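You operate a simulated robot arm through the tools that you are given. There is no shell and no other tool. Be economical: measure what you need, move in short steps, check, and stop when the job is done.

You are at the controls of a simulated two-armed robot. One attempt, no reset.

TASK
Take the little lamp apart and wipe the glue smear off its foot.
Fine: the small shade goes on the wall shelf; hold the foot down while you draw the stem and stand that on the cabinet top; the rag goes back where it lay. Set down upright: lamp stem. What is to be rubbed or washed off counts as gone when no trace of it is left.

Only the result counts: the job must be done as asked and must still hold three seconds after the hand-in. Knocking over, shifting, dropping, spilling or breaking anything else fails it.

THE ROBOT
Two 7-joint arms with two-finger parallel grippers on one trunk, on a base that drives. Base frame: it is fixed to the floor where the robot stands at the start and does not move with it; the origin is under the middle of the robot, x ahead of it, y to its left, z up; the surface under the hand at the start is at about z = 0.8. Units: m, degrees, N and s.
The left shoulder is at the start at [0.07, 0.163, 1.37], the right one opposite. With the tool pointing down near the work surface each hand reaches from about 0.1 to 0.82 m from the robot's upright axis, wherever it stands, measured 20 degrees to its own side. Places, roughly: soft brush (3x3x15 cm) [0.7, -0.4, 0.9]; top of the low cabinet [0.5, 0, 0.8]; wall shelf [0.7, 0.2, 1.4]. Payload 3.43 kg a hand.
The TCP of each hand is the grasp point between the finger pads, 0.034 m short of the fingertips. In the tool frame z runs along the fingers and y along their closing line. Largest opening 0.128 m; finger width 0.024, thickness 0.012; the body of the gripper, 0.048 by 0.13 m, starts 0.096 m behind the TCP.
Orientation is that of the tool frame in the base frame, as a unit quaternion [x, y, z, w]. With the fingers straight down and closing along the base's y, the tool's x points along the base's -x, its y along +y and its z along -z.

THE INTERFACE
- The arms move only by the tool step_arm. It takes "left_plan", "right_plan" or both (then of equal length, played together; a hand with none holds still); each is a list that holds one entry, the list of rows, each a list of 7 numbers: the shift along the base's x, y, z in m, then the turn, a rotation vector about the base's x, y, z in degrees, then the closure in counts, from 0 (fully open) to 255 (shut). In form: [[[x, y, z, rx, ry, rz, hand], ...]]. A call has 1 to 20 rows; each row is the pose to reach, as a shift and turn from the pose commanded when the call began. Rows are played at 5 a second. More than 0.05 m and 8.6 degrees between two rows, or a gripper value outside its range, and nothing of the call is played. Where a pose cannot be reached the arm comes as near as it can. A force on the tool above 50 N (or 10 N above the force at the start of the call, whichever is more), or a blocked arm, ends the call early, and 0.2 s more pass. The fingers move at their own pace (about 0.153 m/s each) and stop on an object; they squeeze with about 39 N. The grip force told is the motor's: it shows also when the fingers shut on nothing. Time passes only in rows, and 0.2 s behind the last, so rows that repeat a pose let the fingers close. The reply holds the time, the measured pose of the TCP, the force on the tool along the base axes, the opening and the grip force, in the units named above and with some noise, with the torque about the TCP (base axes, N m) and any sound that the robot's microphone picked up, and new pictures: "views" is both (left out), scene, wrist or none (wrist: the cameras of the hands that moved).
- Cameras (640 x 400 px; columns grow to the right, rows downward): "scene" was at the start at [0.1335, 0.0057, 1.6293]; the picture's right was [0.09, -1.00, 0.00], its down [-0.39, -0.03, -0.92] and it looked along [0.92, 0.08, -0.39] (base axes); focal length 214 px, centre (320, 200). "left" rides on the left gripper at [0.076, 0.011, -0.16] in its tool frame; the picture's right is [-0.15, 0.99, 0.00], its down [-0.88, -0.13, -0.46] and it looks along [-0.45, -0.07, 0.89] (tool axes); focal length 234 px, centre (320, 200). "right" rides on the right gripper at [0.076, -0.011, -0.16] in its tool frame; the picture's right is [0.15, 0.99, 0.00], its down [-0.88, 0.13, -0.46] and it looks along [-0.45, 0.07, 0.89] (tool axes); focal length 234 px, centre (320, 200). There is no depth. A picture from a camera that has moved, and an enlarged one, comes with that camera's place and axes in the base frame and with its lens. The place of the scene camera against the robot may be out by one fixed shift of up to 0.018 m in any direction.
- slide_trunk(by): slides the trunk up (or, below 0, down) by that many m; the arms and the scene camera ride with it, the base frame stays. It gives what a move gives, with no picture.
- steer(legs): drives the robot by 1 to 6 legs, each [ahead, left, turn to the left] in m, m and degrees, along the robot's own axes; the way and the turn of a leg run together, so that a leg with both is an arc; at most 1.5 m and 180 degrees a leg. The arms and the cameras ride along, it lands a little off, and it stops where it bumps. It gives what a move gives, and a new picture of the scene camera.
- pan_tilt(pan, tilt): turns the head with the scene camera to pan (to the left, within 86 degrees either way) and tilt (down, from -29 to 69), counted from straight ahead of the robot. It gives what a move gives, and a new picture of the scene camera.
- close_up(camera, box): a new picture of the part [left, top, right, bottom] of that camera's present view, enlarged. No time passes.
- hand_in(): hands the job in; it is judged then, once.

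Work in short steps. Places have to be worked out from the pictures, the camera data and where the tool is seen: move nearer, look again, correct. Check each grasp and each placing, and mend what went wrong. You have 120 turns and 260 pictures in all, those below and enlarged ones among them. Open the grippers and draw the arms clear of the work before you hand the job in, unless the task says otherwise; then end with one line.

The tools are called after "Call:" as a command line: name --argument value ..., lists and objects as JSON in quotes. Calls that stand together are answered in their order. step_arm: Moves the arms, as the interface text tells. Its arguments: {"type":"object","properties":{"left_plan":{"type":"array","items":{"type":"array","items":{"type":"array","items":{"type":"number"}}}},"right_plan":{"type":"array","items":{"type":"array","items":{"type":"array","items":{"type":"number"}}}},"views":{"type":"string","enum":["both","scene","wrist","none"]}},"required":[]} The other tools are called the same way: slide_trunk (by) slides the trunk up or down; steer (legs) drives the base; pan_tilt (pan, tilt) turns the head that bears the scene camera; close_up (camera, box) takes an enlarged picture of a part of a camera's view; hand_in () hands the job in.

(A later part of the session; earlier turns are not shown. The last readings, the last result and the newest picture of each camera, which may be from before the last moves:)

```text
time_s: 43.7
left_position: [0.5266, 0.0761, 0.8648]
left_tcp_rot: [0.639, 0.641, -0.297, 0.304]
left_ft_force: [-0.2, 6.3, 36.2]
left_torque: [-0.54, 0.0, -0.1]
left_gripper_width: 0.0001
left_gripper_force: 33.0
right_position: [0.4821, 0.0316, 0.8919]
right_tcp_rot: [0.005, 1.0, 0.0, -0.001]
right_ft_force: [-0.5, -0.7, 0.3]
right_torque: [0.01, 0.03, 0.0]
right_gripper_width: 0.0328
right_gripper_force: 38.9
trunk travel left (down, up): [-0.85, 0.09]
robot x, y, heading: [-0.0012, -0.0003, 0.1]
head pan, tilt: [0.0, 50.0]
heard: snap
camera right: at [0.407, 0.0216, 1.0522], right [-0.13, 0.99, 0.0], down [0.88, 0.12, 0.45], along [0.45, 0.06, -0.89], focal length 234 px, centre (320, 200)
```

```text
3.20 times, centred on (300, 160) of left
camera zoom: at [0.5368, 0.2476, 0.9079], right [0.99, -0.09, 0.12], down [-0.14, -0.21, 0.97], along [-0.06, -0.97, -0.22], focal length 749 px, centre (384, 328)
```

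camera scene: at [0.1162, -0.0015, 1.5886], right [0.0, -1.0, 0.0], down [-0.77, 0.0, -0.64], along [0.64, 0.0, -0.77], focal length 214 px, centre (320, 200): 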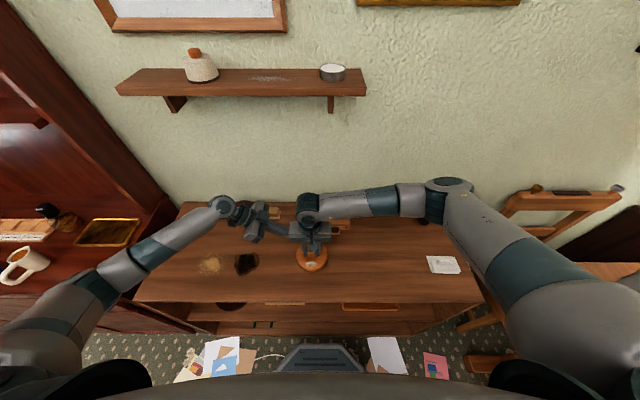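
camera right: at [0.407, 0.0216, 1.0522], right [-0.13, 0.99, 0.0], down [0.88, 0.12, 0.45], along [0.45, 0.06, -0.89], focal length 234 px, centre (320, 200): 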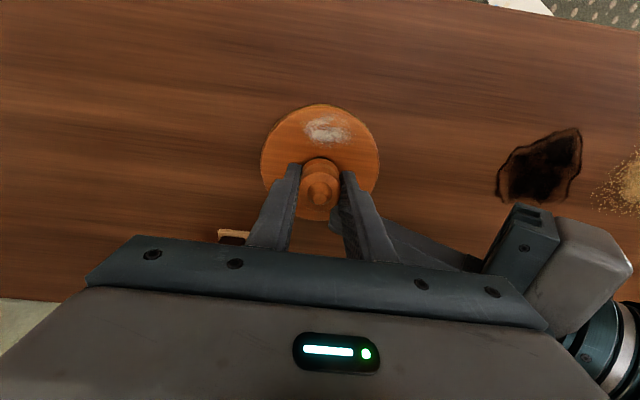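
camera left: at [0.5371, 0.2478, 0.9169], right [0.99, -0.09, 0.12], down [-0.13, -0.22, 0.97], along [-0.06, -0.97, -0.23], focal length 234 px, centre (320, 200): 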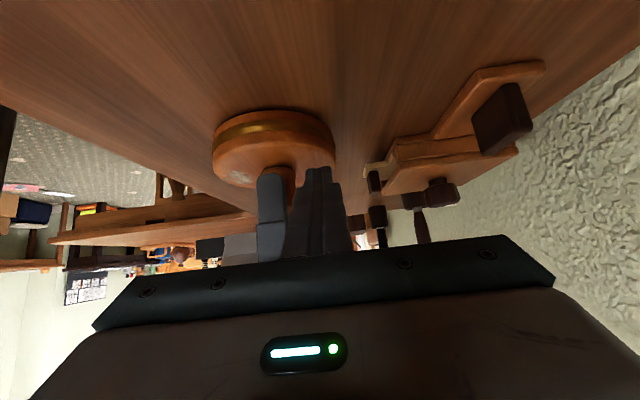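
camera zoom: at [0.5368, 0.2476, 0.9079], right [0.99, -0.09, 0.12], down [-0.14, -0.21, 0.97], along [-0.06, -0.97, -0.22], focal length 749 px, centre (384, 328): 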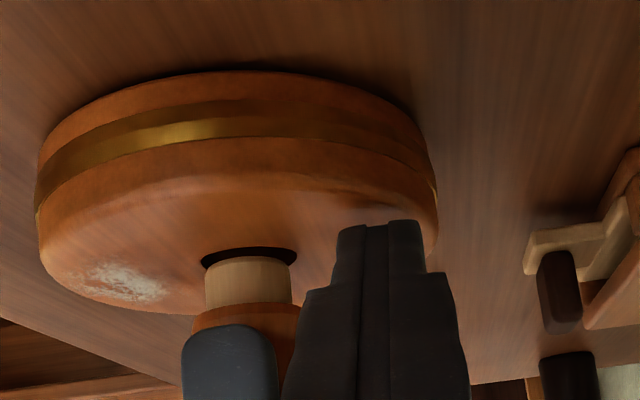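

The joint snapped free and the peg is coming out. Continue lifting.

Call:
step_arm --right_plan '[[[0, 0, 0.01, 0, 0, 0, 255], [0, 0, 0.025, 0, 0, 0, 255], [0, 0, 0.045, 0, 0, 0, 255], [0, 0, 0.07, 0, 0, 0, 255], [0, 0, 0.1, 0, 0, 0, 255]]]' --views "scene"

Call:
close_up --camera "left" --box '[160, 80, 440, 255]'

```text
time_s: 44.9
left_position: [0.5266, 0.0762, 0.8637]
left_tcp_rot: [0.639, 0.641, -0.296, 0.304]
left_ft_force: [1.6, 3.8, 41.3]
left_torque: [-0.66, -0.07, 0.09]
left_gripper_width: 0.0
left_gripper_force: 33.1
right_position: [0.4819, 0.0309, 0.9919]
right_tcp_rot: [0.007, 1.0, 0.0, 0.0]
right_ft_force: [0.0, 0.7, -1.2]
right_torque: [0.02, -0.01, 0.0]
right_gripper_width: 0.0327
right_gripper_force: 38.8
trunk travel left (down, up): [-0.85, 0.09]
robot x, y, heading: [0.0001, -0.0011, -0.0]
head pan, tilt: [0.0, 50.0]
camera scene: at [0.1143, -0.0016, 1.5888], right [0.0, -1.0, 0.0], down [-0.76, 0.0, -0.64], along [0.64, 0.0, -0.76], focal length 214 px, centre (320, 200)
```

scene: 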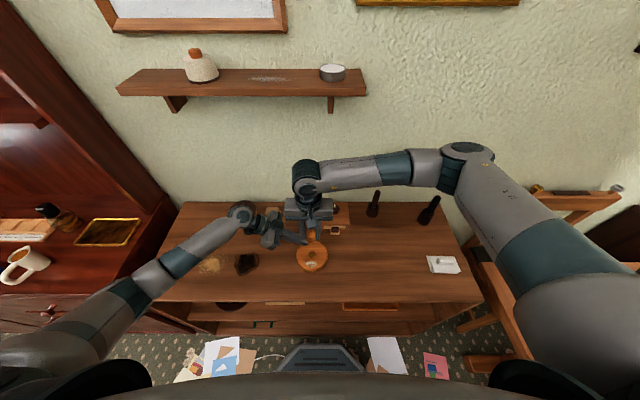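

```text
2.29 times, centred on (300, 168) of left
camera zoom: at [0.5368, 0.2474, 0.9079], right [0.99, -0.09, 0.12], down [-0.14, -0.21, 0.97], along [-0.06, -0.97, -0.22], focal length 535 px, centre (366, 274)
```

zoom: 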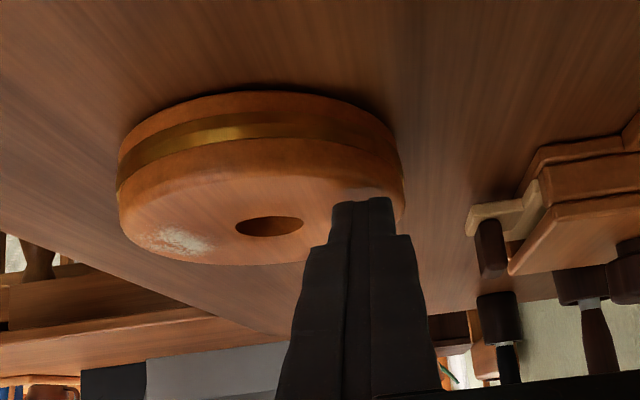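

Stem is out. I lift the left off and move the right to a free spot around (0.45, −0.17).

Call:
step_arm --left_plan '[[[0, 0, 0.005, 0, 0, 0, 255], [0, 0.02, 0.02, 0, 0, 0, 255], [0, 0.04, 0.04, 0, 0, 0, 255], [0, 0.06, 0.06, 0, 0, 0, 255], [0, 0.08, 0.08, 0, 0, 0, 255], [0, 0.08, 0.08, 0, 0, 0, 255]]]' --right_plan '[[[0, -0.035, 0.0, 0, 0, 0, 255], [-0.01, -0.07, 0.0, 0, 0, 0, 255], [-0.02, -0.11, 0.0, 0, 0, 0, 255], [-0.03, -0.15, 0.0, 0, 0, 0, 255], [-0.03, -0.19, 0.0, 0, 0, 0, 255], [-0.03, -0.2, 0.0, 0, 0, 0, 255]]]' --views "both"

Call:
close_up --camera "scene" --box '[320, 200, 440, 290]'

Call:
close_up --camera "left" --box '[180, 80, 360, 200]'

```text
time_s: 46.3
left_position: [0.5279, 0.1585, 0.9425]
left_tcp_rot: [0.639, 0.643, -0.297, 0.301]
left_ft_force: [-0.8, 0.1, -0.3]
left_torque: [0.02, -0.01, 0.01]
left_gripper_width: 0.0
left_gripper_force: 32.7
right_position: [0.4536, -0.1698, 0.991]
right_tcp_rot: [0.005, 1.0, 0.0, -0.002]
right_ft_force: [-0.1, 0.0, -0.2]
right_torque: [0.01, 0.01, 0.0]
right_gripper_width: 0.0323
right_gripper_force: 39.1
trunk travel left (down, up): [-0.85, 0.09]
robot x, y, heading: [-0.0031, 0.0035, -0.0]
head pan, tilt: [0.0, 50.0]
camera scene: at [0.119, -0.0018, 1.5883], right [0.0, -1.0, 0.0], down [-0.77, 0.0, -0.64], along [0.64, 0.0, -0.77], focal length 214 px, centre (320, 200)
camera right: at [0.38, -0.1797, 1.1512], right [-0.14, 0.99, 0.0], down [0.88, 0.12, 0.45], along [0.45, 0.06, -0.89], focal length 234 px, centre (320, 200)
camera left: at [0.5379, 0.3285, 0.9851], right [0.99, -0.09, 0.11], down [-0.13, -0.22, 0.97], along [-0.06, -0.97, -0.23], focal length 234 px, centre (320, 200)
```

scene: 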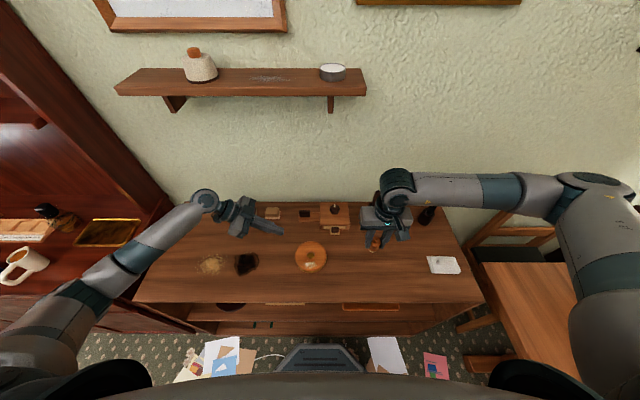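
right: 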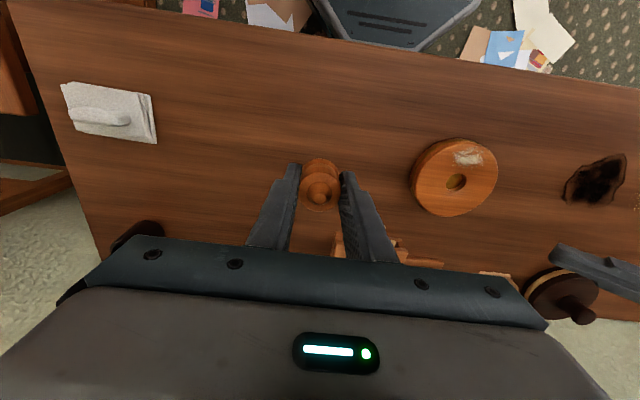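
left: 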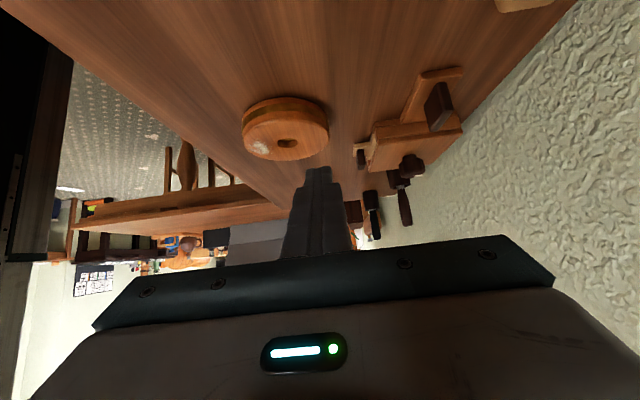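

```text
4.44 times, centred on (380, 245) of scene
camera zoom: at [0.119, -0.0018, 1.5883], right [0.0, -1.0, 0.0], down [-0.77, 0.0, -0.64], along [0.64, 0.0, -0.77], focal length 953 px, centre (53, 0)
```

zoom: 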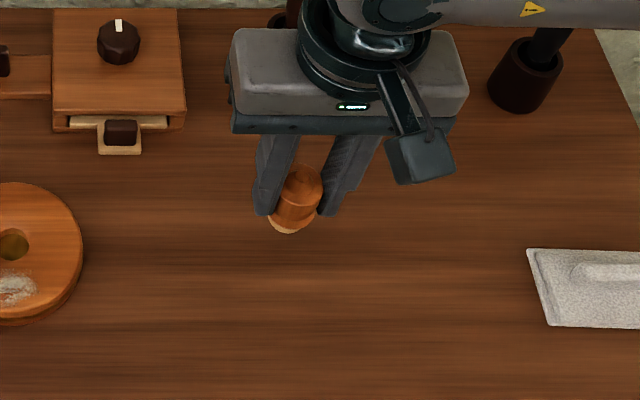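

```text
3.33 times, centred on (270, 140) of left
camera zoom: at [0.5379, 0.3285, 0.9851], right [0.99, -0.09, 0.11], down [-0.13, -0.22, 0.97], along [-0.06, -0.97, -0.23], focal length 781 px, centre (487, 400)
```

zoom: 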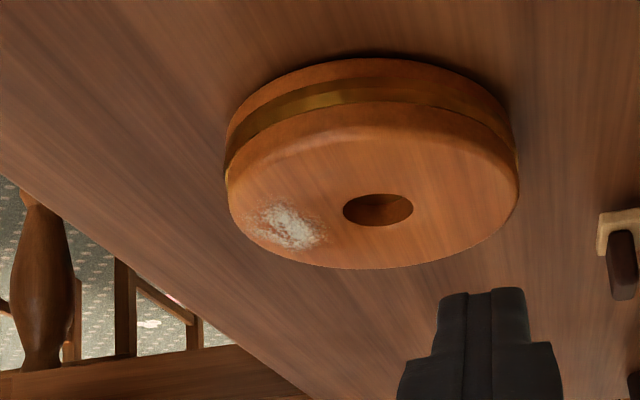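

Lower the stem toward the table.

Call:
step_arm --right_plan '[[[0, 0, -0.035, 0, 0, 0, 255], [0, 0, -0.07, 0, 0, 0, 255], [0, 0, -0.095, 0, 0, 0, 255], [0, 0, -0.108, 0, 0, 0, 255]]]' --views "none"

Call:
close_up --camera "scene" --box '[330, 210, 430, 290]'

```text
time_s: 47.3
left_position: [0.5275, 0.1569, 0.9413]
left_tcp_rot: [0.638, 0.642, -0.298, 0.302]
left_ft_force: [0.1, -0.1, -0.5]
left_torque: [0.01, -0.01, 0.0]
left_gripper_width: 0.0
left_gripper_force: 33.1
right_position: [0.4544, -0.1694, 0.8835]
right_tcp_rot: [0.006, 1.0, -0.001, -0.002]
right_ft_force: [1.0, 0.2, 0.5]
right_torque: [0.01, -0.03, 0.0]
right_gripper_width: 0.0327
right_gripper_force: 38.4
trunk travel left (down, up): [-0.85, 0.09]
robot x, y, heading: [0.0004, 0.0007, 0.2]
head pan, tilt: [0.0, 50.0]
```

```text
5.00 times, centred on (380, 250) of scene
camera zoom: at [0.1186, -0.002, 1.5884], right [0.0, -1.0, 0.0], down [-0.77, 0.0, -0.64], along [0.64, 0.0, -0.77], focal length 1072 px, centre (20, -50)
```

zoom: 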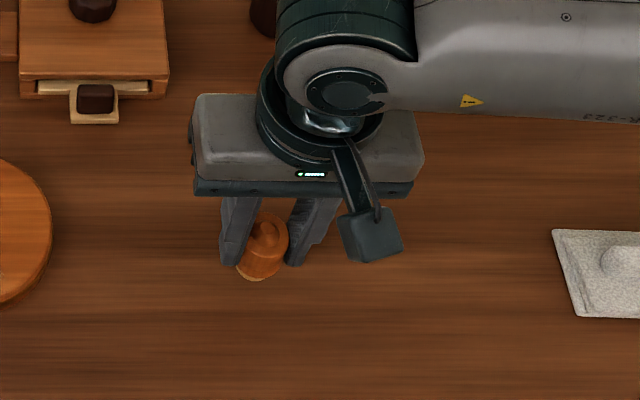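

Call:
step_arm --right_plan '[[[0, 0, -0.004, 0, 0, 0, 255], [0, 0, -0.008, 0, 0, 0, 255], [0, 0, -0.011, 0, 0, 0, 255], [0, 0, -0.014, 0, 0, 0, 255]]]' --views "none"

```text
time_s: 48.3
left_position: [0.5281, 0.157, 0.9418]
left_tcp_rot: [0.639, 0.642, -0.297, 0.301]
left_ft_force: [0.1, 0.5, 0.2]
left_torque: [0.0, 0.03, 0.01]
left_gripper_width: 0.0
left_gripper_force: 32.9
right_position: [0.4543, -0.1688, 0.8681]
right_tcp_rot: [0.007, 1.0, 0.0, -0.002]
right_ft_force: [0.4, -0.3, -0.7]
right_torque: [-0.01, -0.02, -0.05]
right_gripper_width: 0.0327
right_gripper_force: 39.0
trunk travel left (down, up): [-0.85, 0.09]
robot x, y, heading: [-0.0023, -0.0011, 0.3]
head pan, tilt: [0.0, 50.0]
```

Call:
step_arm --right_plan '[[[0, 0, -0.002, 0, 0, 0, 255], [0, 0, -0.004, 0, 0, 0, 255], [0, 0, -0.006, 0, 0, 0, 255]]]' --views "none"

Call:
close_up --camera "scene" --box '[330, 210, 430, 290]'

```text
time_s: 49.1
left_position: [0.527, 0.1574, 0.9414]
left_tcp_rot: [0.639, 0.642, -0.298, 0.302]
left_ft_force: [0.0, -0.5, 0.0]
left_torque: [0.01, -0.01, 0.0]
left_gripper_width: 0.0001
left_gripper_force: 33.0
right_position: [0.4556, -0.1692, 0.8623]
right_tcp_rot: [0.006, 1.0, 0.0, -0.002]
right_ft_force: [-0.7, 0.2, -0.8]
right_torque: [0.0, -0.03, -0.03]
right_gripper_width: 0.0326
right_gripper_force: 39.5
trunk travel left (down, up): [-0.85, 0.09]
robot x, y, heading: [0.001, 0.0029, 0.1]
head pan, tilt: [0.0, 50.0]
```

```text
5.00 times, centred on (380, 250) of scene
camera zoom: at [0.1186, -0.0017, 1.5884], right [0.0, -1.0, 0.0], down [-0.77, 0.0, -0.64], along [0.64, 0.0, -0.77], focal length 1072 px, centre (20, -50)
```

zoom: 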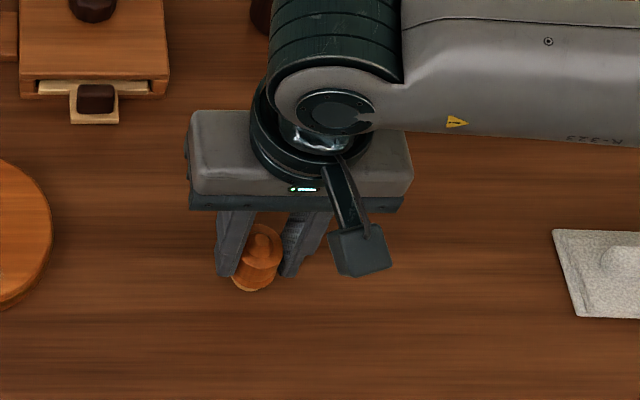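

Call:
step_arm --right_plan '[[[0, 0, -0.001, 0, 0, 0, 255], [0, 0, -0.002, 0, 0, 0, 255], [0, 0, -0.003, 0, 0, 0, 255], [0, 0, -0.004, 0, 0, 0, 255]]]' --views "none"

```text
time_s: 50.1
left_position: [0.5279, 0.1572, 0.9417]
left_tcp_rot: [0.639, 0.642, -0.298, 0.301]
left_ft_force: [0.2, -0.4, 1.0]
left_torque: [0.02, -0.02, -0.01]
left_gripper_width: 0.0001
left_gripper_force: 33.0
right_position: [0.4539, -0.1688, 0.858]
right_tcp_rot: [0.006, 1.0, -0.001, -0.002]
right_ft_force: [0.8, 0.6, -0.3]
right_torque: [0.01, 0.05, 0.04]
right_gripper_width: 0.0326
right_gripper_force: 39.7
trunk travel left (down, up): [-0.85, 0.09]
robot x, y, heading: [0.0011, 0.0022, 0.2]
head pan, tilt: [0.0, 50.0]
```

Call:
step_arm --right_plan '[[[0, 0, -0.0015, 0, 0, 0, 255], [0, 0, -0.003, 0, 0, 0, 255], [0, 0, -0.004, 0, 0, 0, 255], [0, 0, -0.005, 0, 0, 0, 255]]]' --views "none"

Call:
close_up --camera "scene" --box '[330, 210, 430, 290]'

```text
time_s: 51.1
left_position: [0.5258, 0.1582, 0.9425]
left_tcp_rot: [0.639, 0.642, -0.297, 0.302]
left_ft_force: [-0.6, -0.2, 0.6]
left_torque: [-0.03, -0.02, -0.02]
left_gripper_width: 0.0
left_gripper_force: 33.7
right_position: [0.4554, -0.1676, 0.8559]
right_tcp_rot: [0.007, 1.0, 0.0, 0.001]
right_ft_force: [1.8, -5.9, 36.3]
right_torque: [-0.36, -0.2, 0.02]
right_gripper_width: 0.0329
right_gripper_force: 39.0
trunk travel left (down, up): [-0.85, 0.09]
robot x, y, heading: [0.0006, 0.0005, -0.0]
head pan, tilt: [0.0, 50.0]
```

```text
5.00 times, centred on (380, 250) of scene
camera zoom: at [0.1153, -0.0012, 1.589], right [0.0, -1.0, 0.0], down [-0.76, 0.0, -0.64], along [0.64, 0.0, -0.76], focal length 1072 px, centre (20, -50)
```

zoom: 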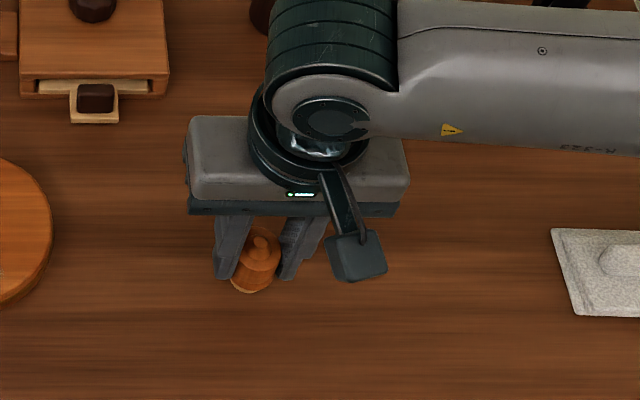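

Contact. Ease up 3 mm in command, open gently, and rise.

Call:
step_arm --right_plan '[[[0, 0, 0.002, 0, 0, 0, 255], [0, 0, 0.003, 0, 0, 0, 255], [0, 0, 0.003, 0, 0, 0, 185], [0, 0, 0.003, 0, 0, 0, 170], [0, 0, 0.003, 0, 0, 0, 140], [0, 0, 0.003, 0, 0, 0, 110], [0, 0, 0.02, 0, 0, 0, 110], [0, 0, 0.05, 0, 0, 0, 110], [0, 0, 0.09, 0, 0, 0, 110], [0, 0, 0.13, 0, 0, 0, 110]]]' --views "both"

Call:
close_up --camera "right" --box '[240, 100, 400, 200]'

```text
time_s: 53.3
left_position: [0.5274, 0.1576, 0.9426]
left_tcp_rot: [0.639, 0.642, -0.299, 0.301]
left_ft_force: [0.1, 0.7, -0.1]
left_torque: [0.01, -0.01, 0.03]
left_gripper_width: 0.0
left_gripper_force: 33.5
right_position: [0.4546, -0.1695, 0.9836]
right_tcp_rot: [0.007, 1.0, 0.0, -0.001]
right_ft_force: [0.2, 0.4, -0.1]
right_torque: [0.0, -0.04, 0.02]
right_gripper_width: 0.0728
right_gripper_force: 0.0
trunk travel left (down, up): [-0.85, 0.09]
robot x, y, heading: [0.0017, 0.0029, -0.1]
head pan, tilt: [0.0, 50.0]
camera scene: at [0.1183, -0.0013, 1.5883], right [0.0, -1.0, 0.0], down [-0.77, 0.0, -0.64], along [0.64, 0.0, -0.77], focal length 214 px, centre (320, 200)
camera right: at [0.379, -0.179, 1.1447], right [-0.13, 0.99, 0.0], down [0.88, 0.12, 0.45], along [0.45, 0.06, -0.89], focal length 234 px, centre (320, 200)
```

scene: 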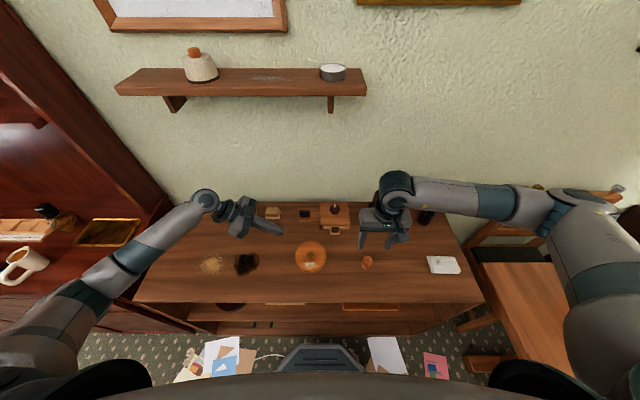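
right: 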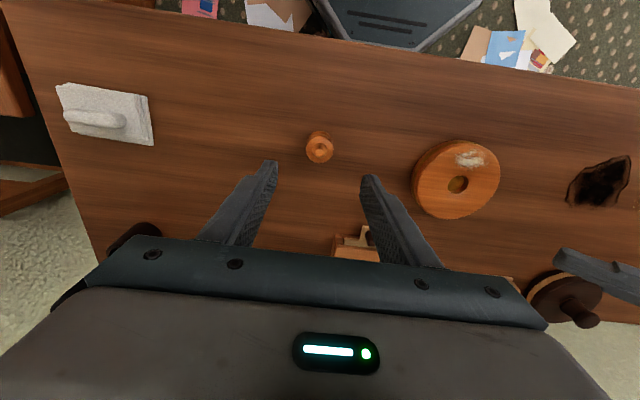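

```text
4.00 times, centred on (320, 150) of right
camera zoom: at [0.379, -0.179, 1.1447], right [-0.13, 0.99, 0.0], down [0.88, 0.12, 0.45], along [0.45, 0.06, -0.89], focal length 937 px, centre (320, 400)
```

zoom: 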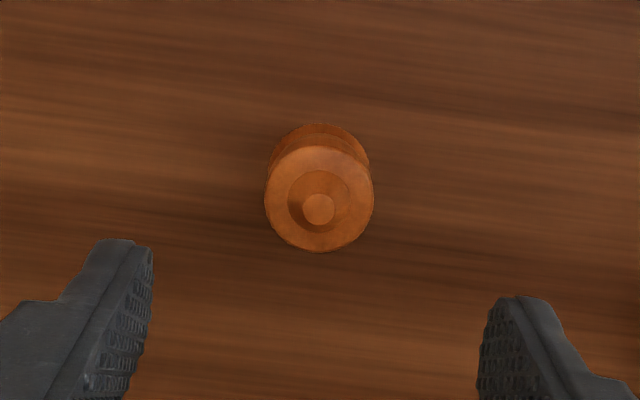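

Stem stands upright. Now to the rag: its fold lies along y, so I can grip it end-to-end in the natural pose. I move the right hand over it.

Call:
step_arm --right_plan '[[[0, -0.04, 0.02, 0, 0, 0, 60], [0, -0.085, 0.03, 0, 0, 0, 60], [0, -0.13, 0.03, 0, 0, 0, 60], [0, -0.175, 0.03, 0, 0, 0, 60], [0.0, -0.22, 0.03, 0, 0, 0, 60], [0.0, -0.26, 0.03, 0, 0, 0, 60], [0.0, -0.288, 0.01, 0, 0, 0, 60], [0.0, -0.288, -0.01, 0, 0, 0, 60]]]' --views "wrist"

Call:
close_up --camera "right" --box '[220, 80, 420, 205]'

Call:
close_up --camera "scene" --box '[400, 230, 490, 290]'

```text
time_s: 55.1
left_position: [0.5273, 0.1578, 0.9414]
left_tcp_rot: [0.638, 0.643, -0.297, 0.301]
left_ft_force: [1.2, 0.2, -0.6]
left_torque: [-0.03, -0.02, -0.03]
left_gripper_width: 0.0
left_gripper_force: 33.2
right_position: [0.4559, -0.458, 0.9743]
right_tcp_rot: [0.006, 1.0, 0.0, -0.002]
right_ft_force: [-0.2, -0.6, 0.0]
right_torque: [0.02, -0.01, -0.01]
right_gripper_width: 0.0979
right_gripper_force: 0.2
trunk travel left (down, up): [-0.85, 0.09]
robot x, y, heading: [0.0016, 0.001, 0.2]
head pan, tilt: [0.0, 50.0]
camera right: at [0.3795, -0.4672, 1.1336], right [-0.13, 0.99, 0.0], down [0.88, 0.12, 0.45], along [0.45, 0.06, -0.89], focal length 234 px, centre (320, 200)
```

right: 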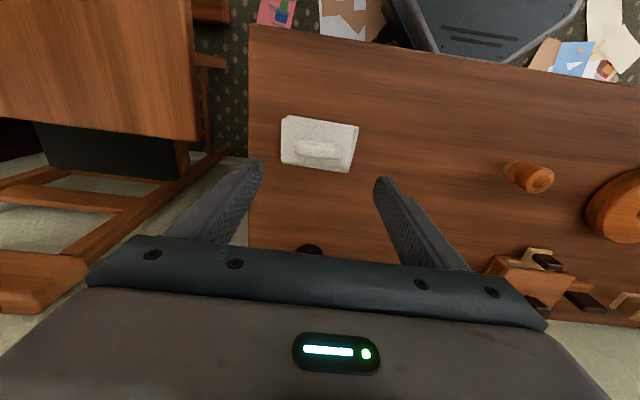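

```text
3.20 times, centred on (320, 142) of right
camera zoom: at [0.3795, -0.4672, 1.1336], right [-0.13, 0.99, 0.0], down [0.88, 0.12, 0.45], along [0.45, 0.06, -0.89], focal length 749 px, centre (320, 384)
```

zoom: 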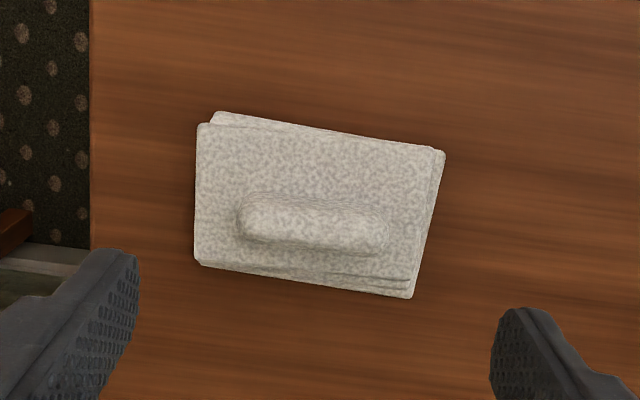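

```text
6.67 times, centred on (445, 260) of scene
camera zoom: at [0.1192, -0.0016, 1.5883], right [0.0, -1.0, 0.0], down [-0.77, 0.0, -0.64], along [0.64, 0.0, -0.77], focal length 1430 px, centre (-513, -200)
```

zoom: 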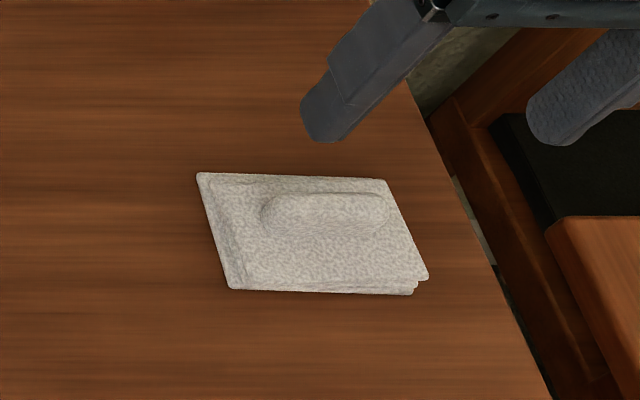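

Fold centre ≈ (0.4585, −0.459). Descend near it with ~8 cm opening.

Call:
step_arm --right_plan '[[[0.002, -0.001, -0.04, 0, 0, 0, 95], [0.002, -0.001, -0.08, 0, 0, 0, 95], [0.002, -0.001, -0.105, 0, 0, 0, 95], [0.002, -0.001, -0.112, 0, 0, 0, 95], [0.002, -0.001, -0.116, 0, 0, 0, 95]]]' --views "wrist"

Call:
close_up --camera "right" --box '[240, 100, 400, 220]'

Call:
close_up --camera "scene" --box '[400, 230, 490, 290]'

```text
time_s: 56.3
left_position: [0.5276, 0.1577, 0.9417]
left_tcp_rot: [0.639, 0.642, -0.297, 0.301]
left_ft_force: [0.6, 0.6, -0.3]
left_torque: [0.0, 0.03, -0.01]
left_gripper_width: 0.0003
left_gripper_force: 32.5
right_position: [0.4563, -0.4577, 0.8559]
right_tcp_rot: [0.007, 1.0, 0.0, -0.002]
right_ft_force: [0.6, 0.5, 0.5]
right_torque: [-0.03, -0.01, -0.02]
right_gripper_width: 0.0805
right_gripper_force: 0.0
trunk travel left (down, up): [-0.85, 0.09]
robot x, y, heading: [0.0017, 0.0002, 0.4]
head pan, tilt: [0.0, 50.0]
camera right: at [0.3815, -0.4682, 1.0177], right [-0.13, 0.99, 0.0], down [0.88, 0.12, 0.45], along [0.45, 0.06, -0.89], focal length 234 px, centre (320, 200)
```

right: 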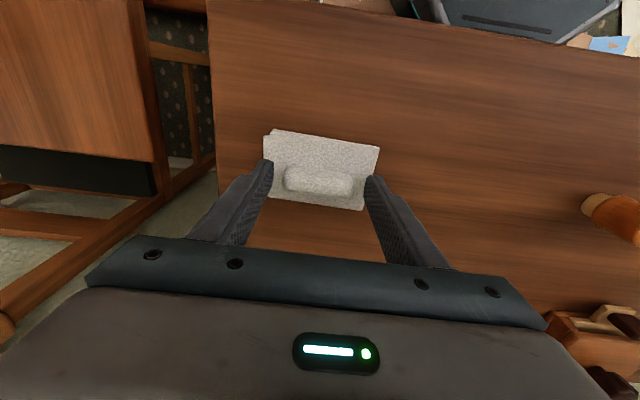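

```text
3.33 times, centred on (320, 160) of right
camera zoom: at [0.3815, -0.4682, 1.0177], right [-0.13, 0.99, 0.0], down [0.88, 0.12, 0.45], along [0.45, 0.06, -0.89], focal length 781 px, centre (320, 333)
```

zoom: 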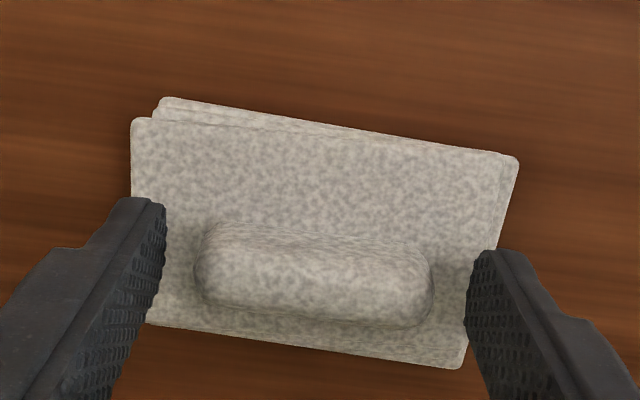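

```text
6.67 times, centred on (445, 260) of scene
camera zoom: at [0.1185, -0.0018, 1.5884], right [0.0, -1.0, 0.0], down [-0.77, 0.0, -0.64], along [0.64, 0.0, -0.77], focal length 1430 px, centre (-513, -200)
```

zoom: 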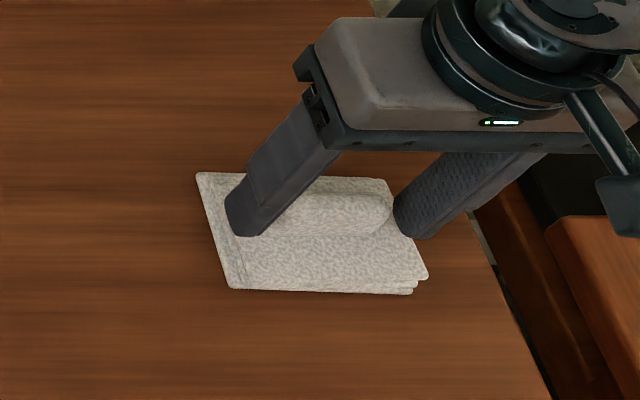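

Well placed. Lower a few more mm and check for contact with the rag body.

Call:
step_arm --right_plan '[[[0.002, 0, -0.002, 0, 0, 0, 95], [0.002, 0, -0.004, 0, 0, 0, 95], [0.002, 0, -0.005, 0, 0, 0, 95]]]' --views "none"

```text
time_s: 57.1
left_position: [0.5265, 0.157, 0.9412]
left_tcp_rot: [0.639, 0.642, -0.298, 0.302]
left_ft_force: [-0.3, 0.2, 0.2]
left_torque: [-0.02, -0.04, -0.01]
left_gripper_width: 0.0
left_gripper_force: 32.7
right_position: [0.4585, -0.4582, 0.8527]
right_tcp_rot: [0.006, 1.0, 0.001, -0.001]
right_ft_force: [0.7, -0.2, -0.4]
right_torque: [0.0, 0.01, -0.02]
right_gripper_width: 0.08
right_gripper_force: 0.1
trunk travel left (down, up): [-0.85, 0.09]
robot x, y, heading: [0.0005, -0.0, -0.1]
head pan, tilt: [0.0, 50.0]
```

Call:
step_arm --right_plan '[[[0, 0, -0.002, 0, 0, 0, 95], [0, 0, -0.003, 0, 0, 0, 95], [0, 0, -0.003, 0, 0, 0, 130], [0, 0, -0.003, 0, 0, 0, 255], [0, 0, -0.003, 0, 0, 0, 255], [0, 0, -0.003, 0, 0, 0, 255]]]' --views "none"

Call:
close_up --camera "right" --box '[240, 100, 400, 220]'

Call:
close_up --camera "scene" --box '[400, 230, 490, 290]'

```text
time_s: 58.5
left_position: [0.5275, 0.1582, 0.9415]
left_tcp_rot: [0.639, 0.642, -0.298, 0.302]
left_ft_force: [-0.3, -0.6, -0.4]
left_torque: [-0.01, 0.02, 0.03]
left_gripper_width: 0.0004
left_gripper_force: 33.1
right_position: [0.4588, -0.4585, 0.8497]
right_tcp_rot: [0.006, 1.0, 0.0, 0.0]
right_ft_force: [2.2, -1.2, 8.7]
right_torque: [0.19, 0.2, 0.02]
right_gripper_width: 0.0612
right_gripper_force: 38.8
trunk travel left (down, up): [-0.85, 0.09]
robot x, y, heading: [-0.0037, 0.0067, -0.2]
head pan, tilt: [0.0, 50.0]
```

```text
3.33 times, centred on (320, 160) of right
camera zoom: at [0.3832, -0.4675, 1.0107], right [-0.13, 0.99, 0.0], down [0.88, 0.12, 0.45], along [0.45, 0.06, -0.89], focal length 781 px, centre (320, 333)
```

zoom: 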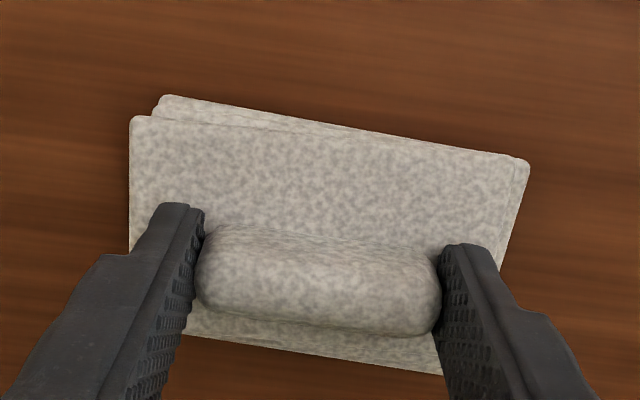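

```text
6.67 times, centred on (445, 260) of scene
camera zoom: at [0.1179, -0.0011, 1.5885], right [0.0, -1.0, 0.0], down [-0.77, 0.0, -0.64], along [0.64, 0.0, -0.77], focal length 1430 px, centre (-513, -200)
```

zoom: 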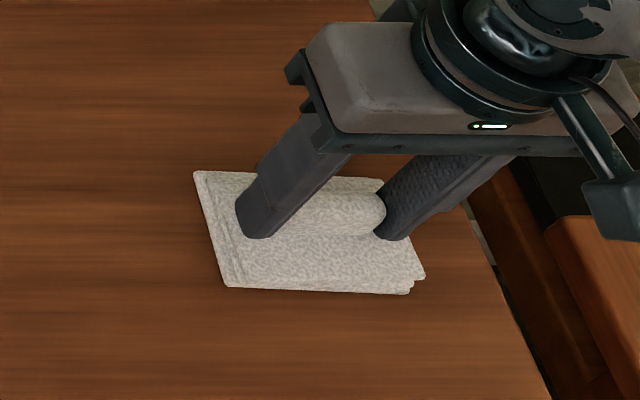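

Rag is gripped. I note its place (TCP 0.4585, −0.4585, 0.850) and lift it.

Call:
step_arm --right_plan '[[[0, 0, 0.005, 0, 0, 0, 255], [0, 0, 0.02, 0, 0, 0, 255], [0, 0, 0.05, 0, 0, 0, 255], [0, 0, 0.09, 0, 0, 0, 255], [0, 0, 0.13, 0, 0, 0, 255], [-0.02, 0.04, 0.15, 0, 0, 0, 255], [-0.03, 0.085, 0.15, 0, 0, 0, 255], [-0.04, 0.13, 0.15, 0, 0, 0, 255], [-0.05, 0.175, 0.15, 0, 0, 0, 255], [-0.05, 0.22, 0.15, 0, 0, 0, 255], [-0.05, 0.265, 0.15, 0, 0, 0, 255], [-0.05, 0.31, 0.15, 0, 0, 0, 255], [-0.05, 0.355, 0.15, 0, 0, 0, 255], [-0.05, 0.4, 0.15, 0, 0, 0, 255]]]' --views "both"

Call:
close_up --camera "left" --box '[180, 60, 380, 200]'

Call:
close_up --camera "scene" --box '[270, 200, 390, 290]'

```text
time_s: 61.5
left_position: [0.5286, 0.1585, 0.9404]
left_tcp_rot: [0.638, 0.642, -0.298, 0.302]
left_ft_force: [-0.7, 0.4, -0.4]
left_torque: [-0.05, 0.03, -0.01]
left_gripper_width: 0.0001
left_gripper_force: 32.9
right_position: [0.4079, -0.0555, 0.9983]
right_tcp_rot: [0.006, 1.0, -0.002, -0.003]
right_ft_force: [-0.6, 0.7, -0.5]
right_torque: [-0.02, 0.03, -0.04]
right_gripper_width: 0.0609
right_gripper_force: 38.7
trunk travel left (down, up): [-0.85, 0.09]
robot x, y, heading: [0.0012, 0.001, 0.3]
head pan, tilt: [0.0, 50.0]
camera scene: at [0.1193, 0.0012, 1.5883], right [0.0, -1.0, 0.0], down [-0.77, 0.0, -0.64], along [0.64, 0.0, -0.77], focal length 214 px, centre (320, 200)
camera right: at [0.3327, -0.0648, 1.1589], right [-0.13, 0.99, 0.0], down [0.88, 0.12, 0.45], along [0.45, 0.06, -0.89], focal length 234 px, centre (320, 200)
```

scene: 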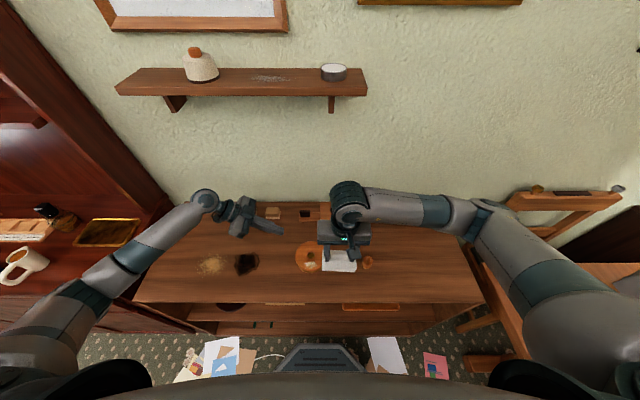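
right: 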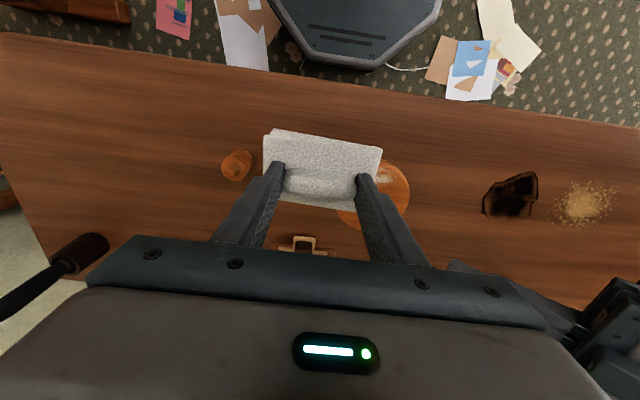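

```text
2.86 times, centred on (280, 130) of left
camera zoom: at [0.5384, 0.3297, 0.9842], right [0.99, -0.09, 0.11], down [-0.13, -0.21, 0.97], along [-0.06, -0.97, -0.22], focal length 669 px, centre (434, 400)
```

zoom: 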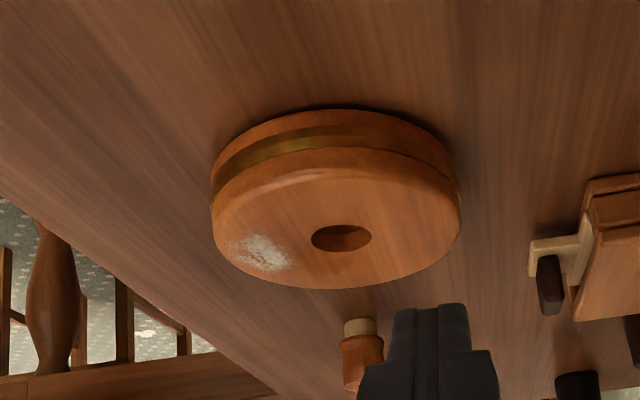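

```text
4.44 times, centred on (330, 245) of scene
camera zoom: at [0.1193, 0.0012, 1.5883], right [0.0, -1.0, 0.0], down [-0.77, 0.0, -0.64], along [0.64, 0.0, -0.77], focal length 953 px, centre (276, 0)
```

zoom: 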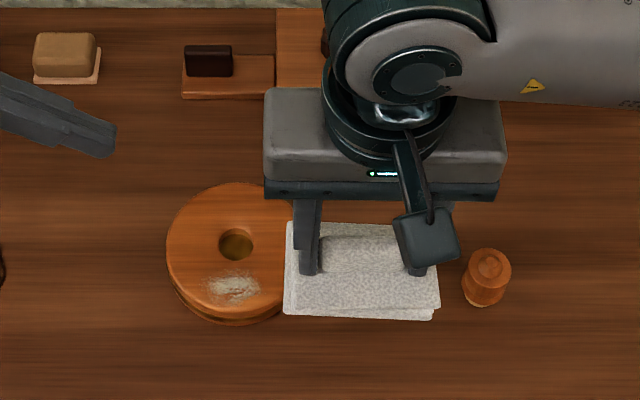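

Smear spans about x 0.430–0.458, y 0.013–0.058. First the left presses the rim again as before.

Call:
step_arm --left_plan '[[[0, -0.02, -0.02, 0, 0, 0, 255], [0, -0.04, -0.04, 0, 0, 0, 255], [0, -0.06, -0.06, 0, 0, 0, 255], [0, -0.08, -0.07, 0, 0, 0, 255], [0, -0.08, -0.075, 0, 0, 0, 255], [0, -0.08, -0.078, 0, 0, 0, 255], [0, -0.08, -0.079, 0, 0, 0, 255]]]' --right_plan '[[[0.005, 0.015, 0, 0, 0, 0, 255], [0.01, 0.03, 0.0, 0, 0, 0, 255], [0.02, 0.045, 0.0, 0, 0, 0, 255], [0.03, 0.06, -0.01, 0, 0, 0, 255], [0.036, 0.08, -0.03, 0, 0, 0, 255], [0.036, 0.09, -0.06, 0, 0, 0, 255], [0.036, 0.09, -0.09, 0, 0, 0, 255]]]' --views "both"

Call:
close_up --camera "scene" --box '[270, 200, 370, 290]'

```text
time_s: 63.1
left_position: [0.5268, 0.078, 0.8654]
left_tcp_rot: [0.64, 0.641, -0.298, 0.302]
left_ft_force: [-2.2, 4.6, 14.8]
left_torque: [-0.14, 0.06, -0.16]
left_gripper_width: 0.0
left_gripper_force: 33.2
right_position: [0.4455, 0.0343, 0.9095]
right_tcp_rot: [0.006, 1.0, 0.0, -0.001]
right_ft_force: [0.3, 0.4, 0.3]
right_torque: [0.02, 0.06, 0.01]
right_gripper_width: 0.0606
right_gripper_force: 39.3
trunk travel left (down, up): [-0.85, 0.09]
robot x, y, heading: [0.0042, 0.0012, 0.3]
head pan, tilt: [0.0, 50.0]
camera scene: at [0.1167, -0.001, 1.5888], right [0.0, -1.0, 0.0], down [-0.77, 0.0, -0.64], along [0.64, 0.0, -0.77], focal length 214 px, centre (320, 200)
camera right: at [0.3694, 0.0237, 1.0702], right [-0.13, 0.99, 0.0], down [0.88, 0.12, 0.45], along [0.45, 0.06, -0.89], focal length 234 px, centre (320, 200)
camera left: at [0.5372, 0.248, 0.9081], right [0.99, -0.09, 0.12], down [-0.13, -0.21, 0.97], along [-0.06, -0.97, -0.22], focal length 234 px, centre (320, 200)
```

scene: 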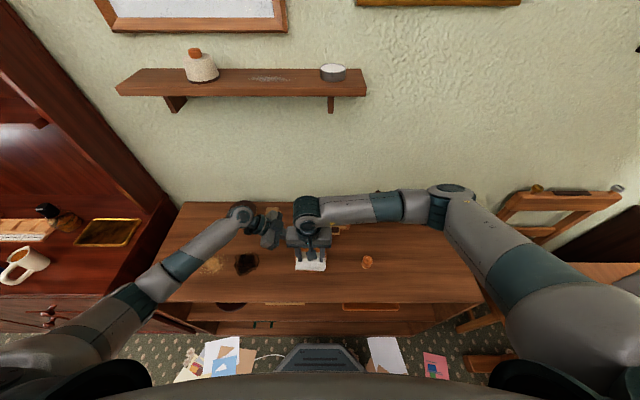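
right: 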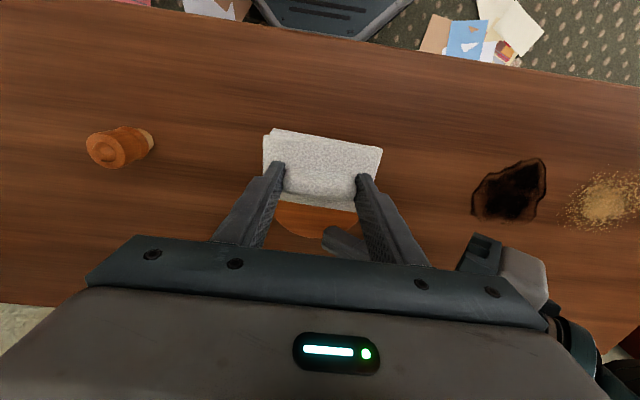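
left: 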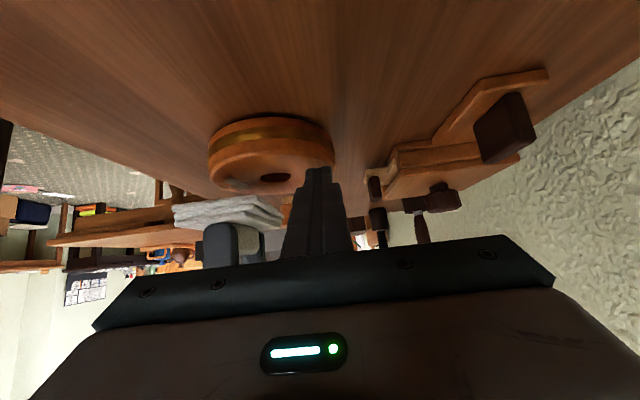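

```text
4.44 times, centred on (320, 245) of scene
camera zoom: at [0.1167, -0.001, 1.5888], right [0.0, -1.0, 0.0], down [-0.77, 0.0, -0.64], along [0.64, 0.0, -0.77], focal length 953 px, centre (320, 0)
```

zoom: 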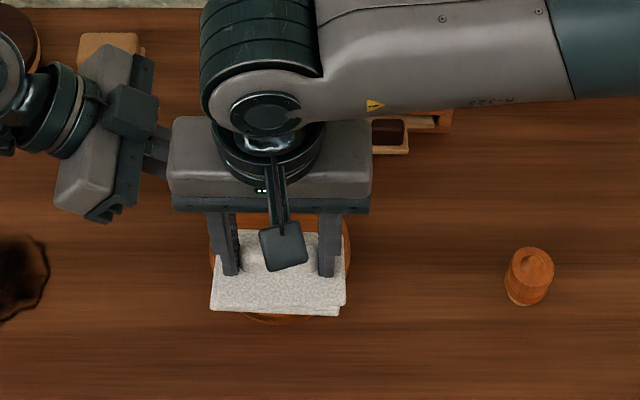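

Left holds at 15 N. Lower the rag onto the smear to feel contact.

Call:
step_arm --right_plan '[[[0, 0.002, -0.01, 0, 0, 0, 255], [0, 0.002, -0.02, 0, 0, 0, 255], [0, 0.002, -0.024, 0, 0, 0, 255], [0, 0.002, -0.027, 0, 0, 0, 255]]]' --views "none"

```text
time_s: 64.1
left_position: [0.5283, 0.0772, 0.865]
left_tcp_rot: [0.639, 0.642, -0.296, 0.303]
left_ft_force: [6.3, 3.7, 23.1]
left_torque: [-0.27, -0.2, 0.01]
left_gripper_width: 0.0
left_gripper_force: 33.0
right_position: [0.4433, 0.0351, 0.8841]
right_tcp_rot: [0.005, 1.0, 0.002, -0.002]
right_ft_force: [-2.4, -2.2, 12.9]
right_torque: [-0.53, 0.11, -0.04]
right_gripper_width: 0.0608
right_gripper_force: 39.2
trunk travel left (down, up): [-0.85, 0.09]
robot x, y, heading: [0.0047, 0.0021, 0.1]
head pan, tilt: [0.0, 50.0]
```

Contact 13 N. Rub with strokes along y and x.

Call:
step_arm --right_plan '[[[0, 0.012, -0.001, 0, 0, 0, 255], [0, 0.02, -0.001, 0, 0, 0, 255], [0, 0.005, -0.001, 0, 0, 0, 255], [0, -0.01, -0.001, 0, 0, 0, 255], [0, -0.02, -0.001, 0, 0, 0, 255], [0.006, -0.008, -0.001, 0, 0, 0, 255], [0.006, 0.008, -0.001, 0, 0, 0, 255], [0.006, 0.02, -0.001, 0, 0, 0, 255], [0.0, 0.005, -0.001, 0, 0, 0, 255], [-0.006, -0.01, -0.001, 0, 0, 0, 255], [-0.006, -0.02, -0.001, 0, 0, 0, 255], [-0.01, -0.006, -0.001, 0, 0, 0, 255], [-0.01, 0.008, -0.001, 0, 0, 0, 255], [-0.006, 0.018, -0.001, 0, 0, 0, 255], [0.006, 0.01, -0.001, 0, 0, 0, 255], [-0.008, 0.006, -0.001, 0, 0, 0, 255], [0.008, 0.0, -0.001, 0, 0, 0, 255], [-0.008, -0.006, -0.001, 0, 0, 0, 255], [0.008, -0.01, -0.001, 0, 0, 0, 255], [0, 0, -0.001, 0, 0, 0, 255]]]' --views "none"

```text
time_s: 65.4
left_position: [0.5252, 0.0759, 0.865]
left_tcp_rot: [0.64, 0.642, -0.296, 0.303]
left_ft_force: [-3.7, 2.9, 11.7]
left_torque: [-0.15, 0.12, -0.09]
left_gripper_width: 0.0
left_gripper_force: 32.5
right_position: [0.443, 0.0178, 0.8837]
right_tcp_rot: [0.005, 1.0, -0.002, -0.004]
right_ft_force: [-9.4, -8.2, 26.0]
right_torque: [0.32, -0.28, 0.02]
right_gripper_width: 0.0608
right_gripper_force: 39.5
trunk travel left (down, up): [-0.85, 0.09]
robot x, y, heading: [0.0028, -0.0017, 0.2]
head pan, tilt: [0.0, 50.0]
stopped in row 6 (right hand): the force on the tool passed its limit at 57 N (the readings are from after the stop); the commanded pose is now the measured one
```

Too forceful; I rub lighter with shorter steps.

Call:
step_arm --right_plan '[[[0, 0.004, 0.001, 0, 0, 0, 255], [0, 0.012, 0.001, 0, 0, 0, 255], [0, 0.02, 0.001, 0, 0, 0, 255], [0, 0.028, 0.001, 0, 0, 0, 255], [0, 0.034, 0.001, 0, 0, 0, 255], [0.005, 0.03, 0.001, 0, 0, 0, 255], [0.005, 0.022, 0.001, 0, 0, 0, 255], [0.005, 0.014, 0.001, 0, 0, 0, 255], [0.005, 0.006, 0.001, 0, 0, 0, 255], [0.0, 0.004, 0.001, 0, 0, 0, 255], [-0.006, 0.006, 0.001, 0, 0, 0, 255], [-0.006, 0.014, 0.001, 0, 0, 0, 255], [-0.006, 0.022, 0.001, 0, 0, 0, 255], [-0.006, 0.03, 0.001, 0, 0, 0, 255], [0.0, 0.026, 0.001, 0, 0, 0, 255], [0.006, 0.022, 0.001, 0, 0, 0, 255], [0.0, 0.018, 0.001, 0, 0, 0, 255], [-0.006, 0.014, 0.001, 0, 0, 0, 255], [0.0, 0.01, 0.001, 0, 0, 0, 255], [0.006, 0.01, 0.001, 0, 0, 0, 255]]]' --views "none"

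Call:
close_up --camera "left" --box '[180, 80, 360, 220]'

```text
time_s: 69.6
left_position: [0.5259, 0.0771, 0.865]
left_tcp_rot: [0.639, 0.642, -0.296, 0.303]
left_ft_force: [1.4, -4.3, 31.1]
left_torque: [-0.67, -0.08, -0.04]
left_gripper_width: 0.0001
left_gripper_force: 33.1
right_position: [0.4501, 0.0264, 0.8843]
right_tcp_rot: [0.005, 1.0, -0.003, -0.004]
right_ft_force: [-4.9, -1.6, 9.4]
right_torque: [0.45, 0.06, 0.21]
right_gripper_width: 0.0608
right_gripper_force: 39.1
trunk travel left (down, up): [-0.85, 0.09]
robot x, y, heading: [-0.0014, 0.003, 0.1]
head pan, tilt: [0.0, 50.0]
```

```text
2.86 times, centred on (270, 150) of left
camera zoom: at [0.5356, 0.2472, 0.9086], right [0.99, -0.09, 0.12], down [-0.14, -0.22, 0.97], along [-0.06, -0.97, -0.23], focal length 669 px, centre (463, 343)
```

zoom: 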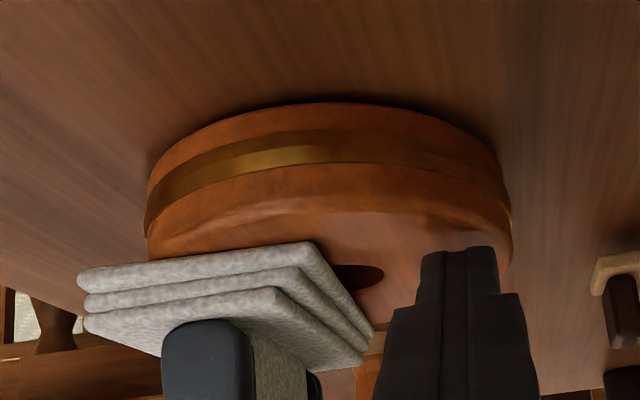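

Rubbing completed. Lift and shift the rag aside to look at the foot.

Call:
step_arm --right_plan '[[[0, 0, 0.02, 0, 0, 0, 255], [0, 0, 0.05, 0, 0, 0, 255], [0, -0.04, 0.07, 0, 0, 0, 255], [0, -0.08, 0.07, 0, 0, 0, 255], [0, -0.12, 0.07, 0, 0, 0, 255]]]' --views "none"

Call:
close_up --camera "scene" --box '[260, 210, 380, 290]'

Call:
close_up --camera "left" --box '[180, 80, 360, 220]'

```text
time_s: 70.8
left_position: [0.5259, 0.0765, 0.8642]
left_tcp_rot: [0.639, 0.643, -0.295, 0.302]
left_ft_force: [-0.2, -0.6, 33.9]
left_torque: [-0.61, 0.0, -0.18]
left_gripper_width: 0.0
left_gripper_force: 33.2
right_position: [0.4491, -0.0936, 0.9551]
right_tcp_rot: [0.005, 1.0, -0.001, -0.002]
right_ft_force: [-0.6, -0.1, -2.2]
right_torque: [0.03, 0.0, 0.0]
right_gripper_width: 0.061
right_gripper_force: 38.9
trunk travel left (down, up): [-0.85, 0.09]
robot x, y, heading: [-0.0011, 0.0025, 0.2]
head pan, tilt: [0.0, 50.0]
```

```text
5.00 times, centred on (320, 250) of scene
camera zoom: at [0.1141, -0.0043, 1.5888], right [0.0, -1.0, 0.0], down [-0.76, 0.0, -0.64], along [0.64, 0.0, -0.76], focal length 1072 px, centre (320, -50)
```

zoom: 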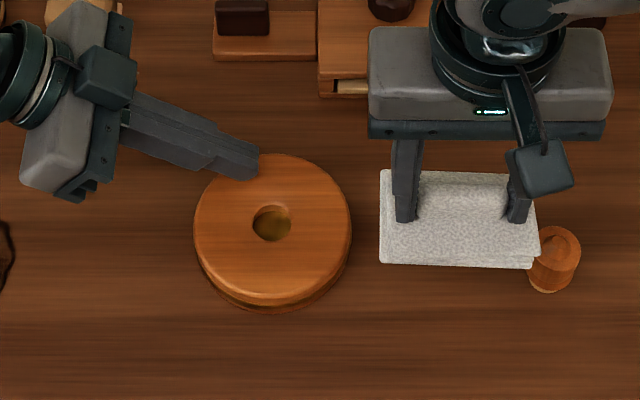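

```text
2.86 times, centred on (270, 150) of left
camera zoom: at [0.5355, 0.2471, 0.9088], right [0.99, -0.09, 0.12], down [-0.14, -0.22, 0.97], along [-0.06, -0.97, -0.23], focal length 669 px, centre (463, 343)
```

zoom: 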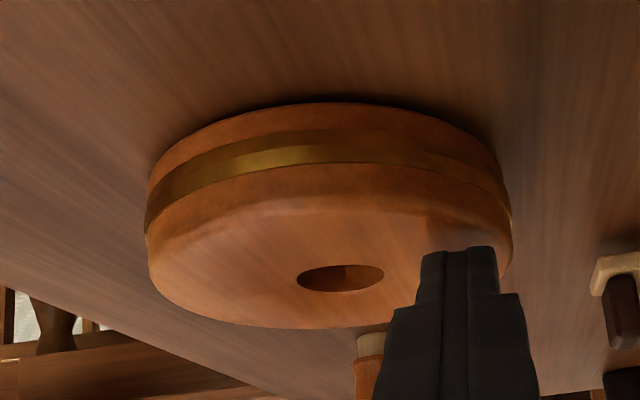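

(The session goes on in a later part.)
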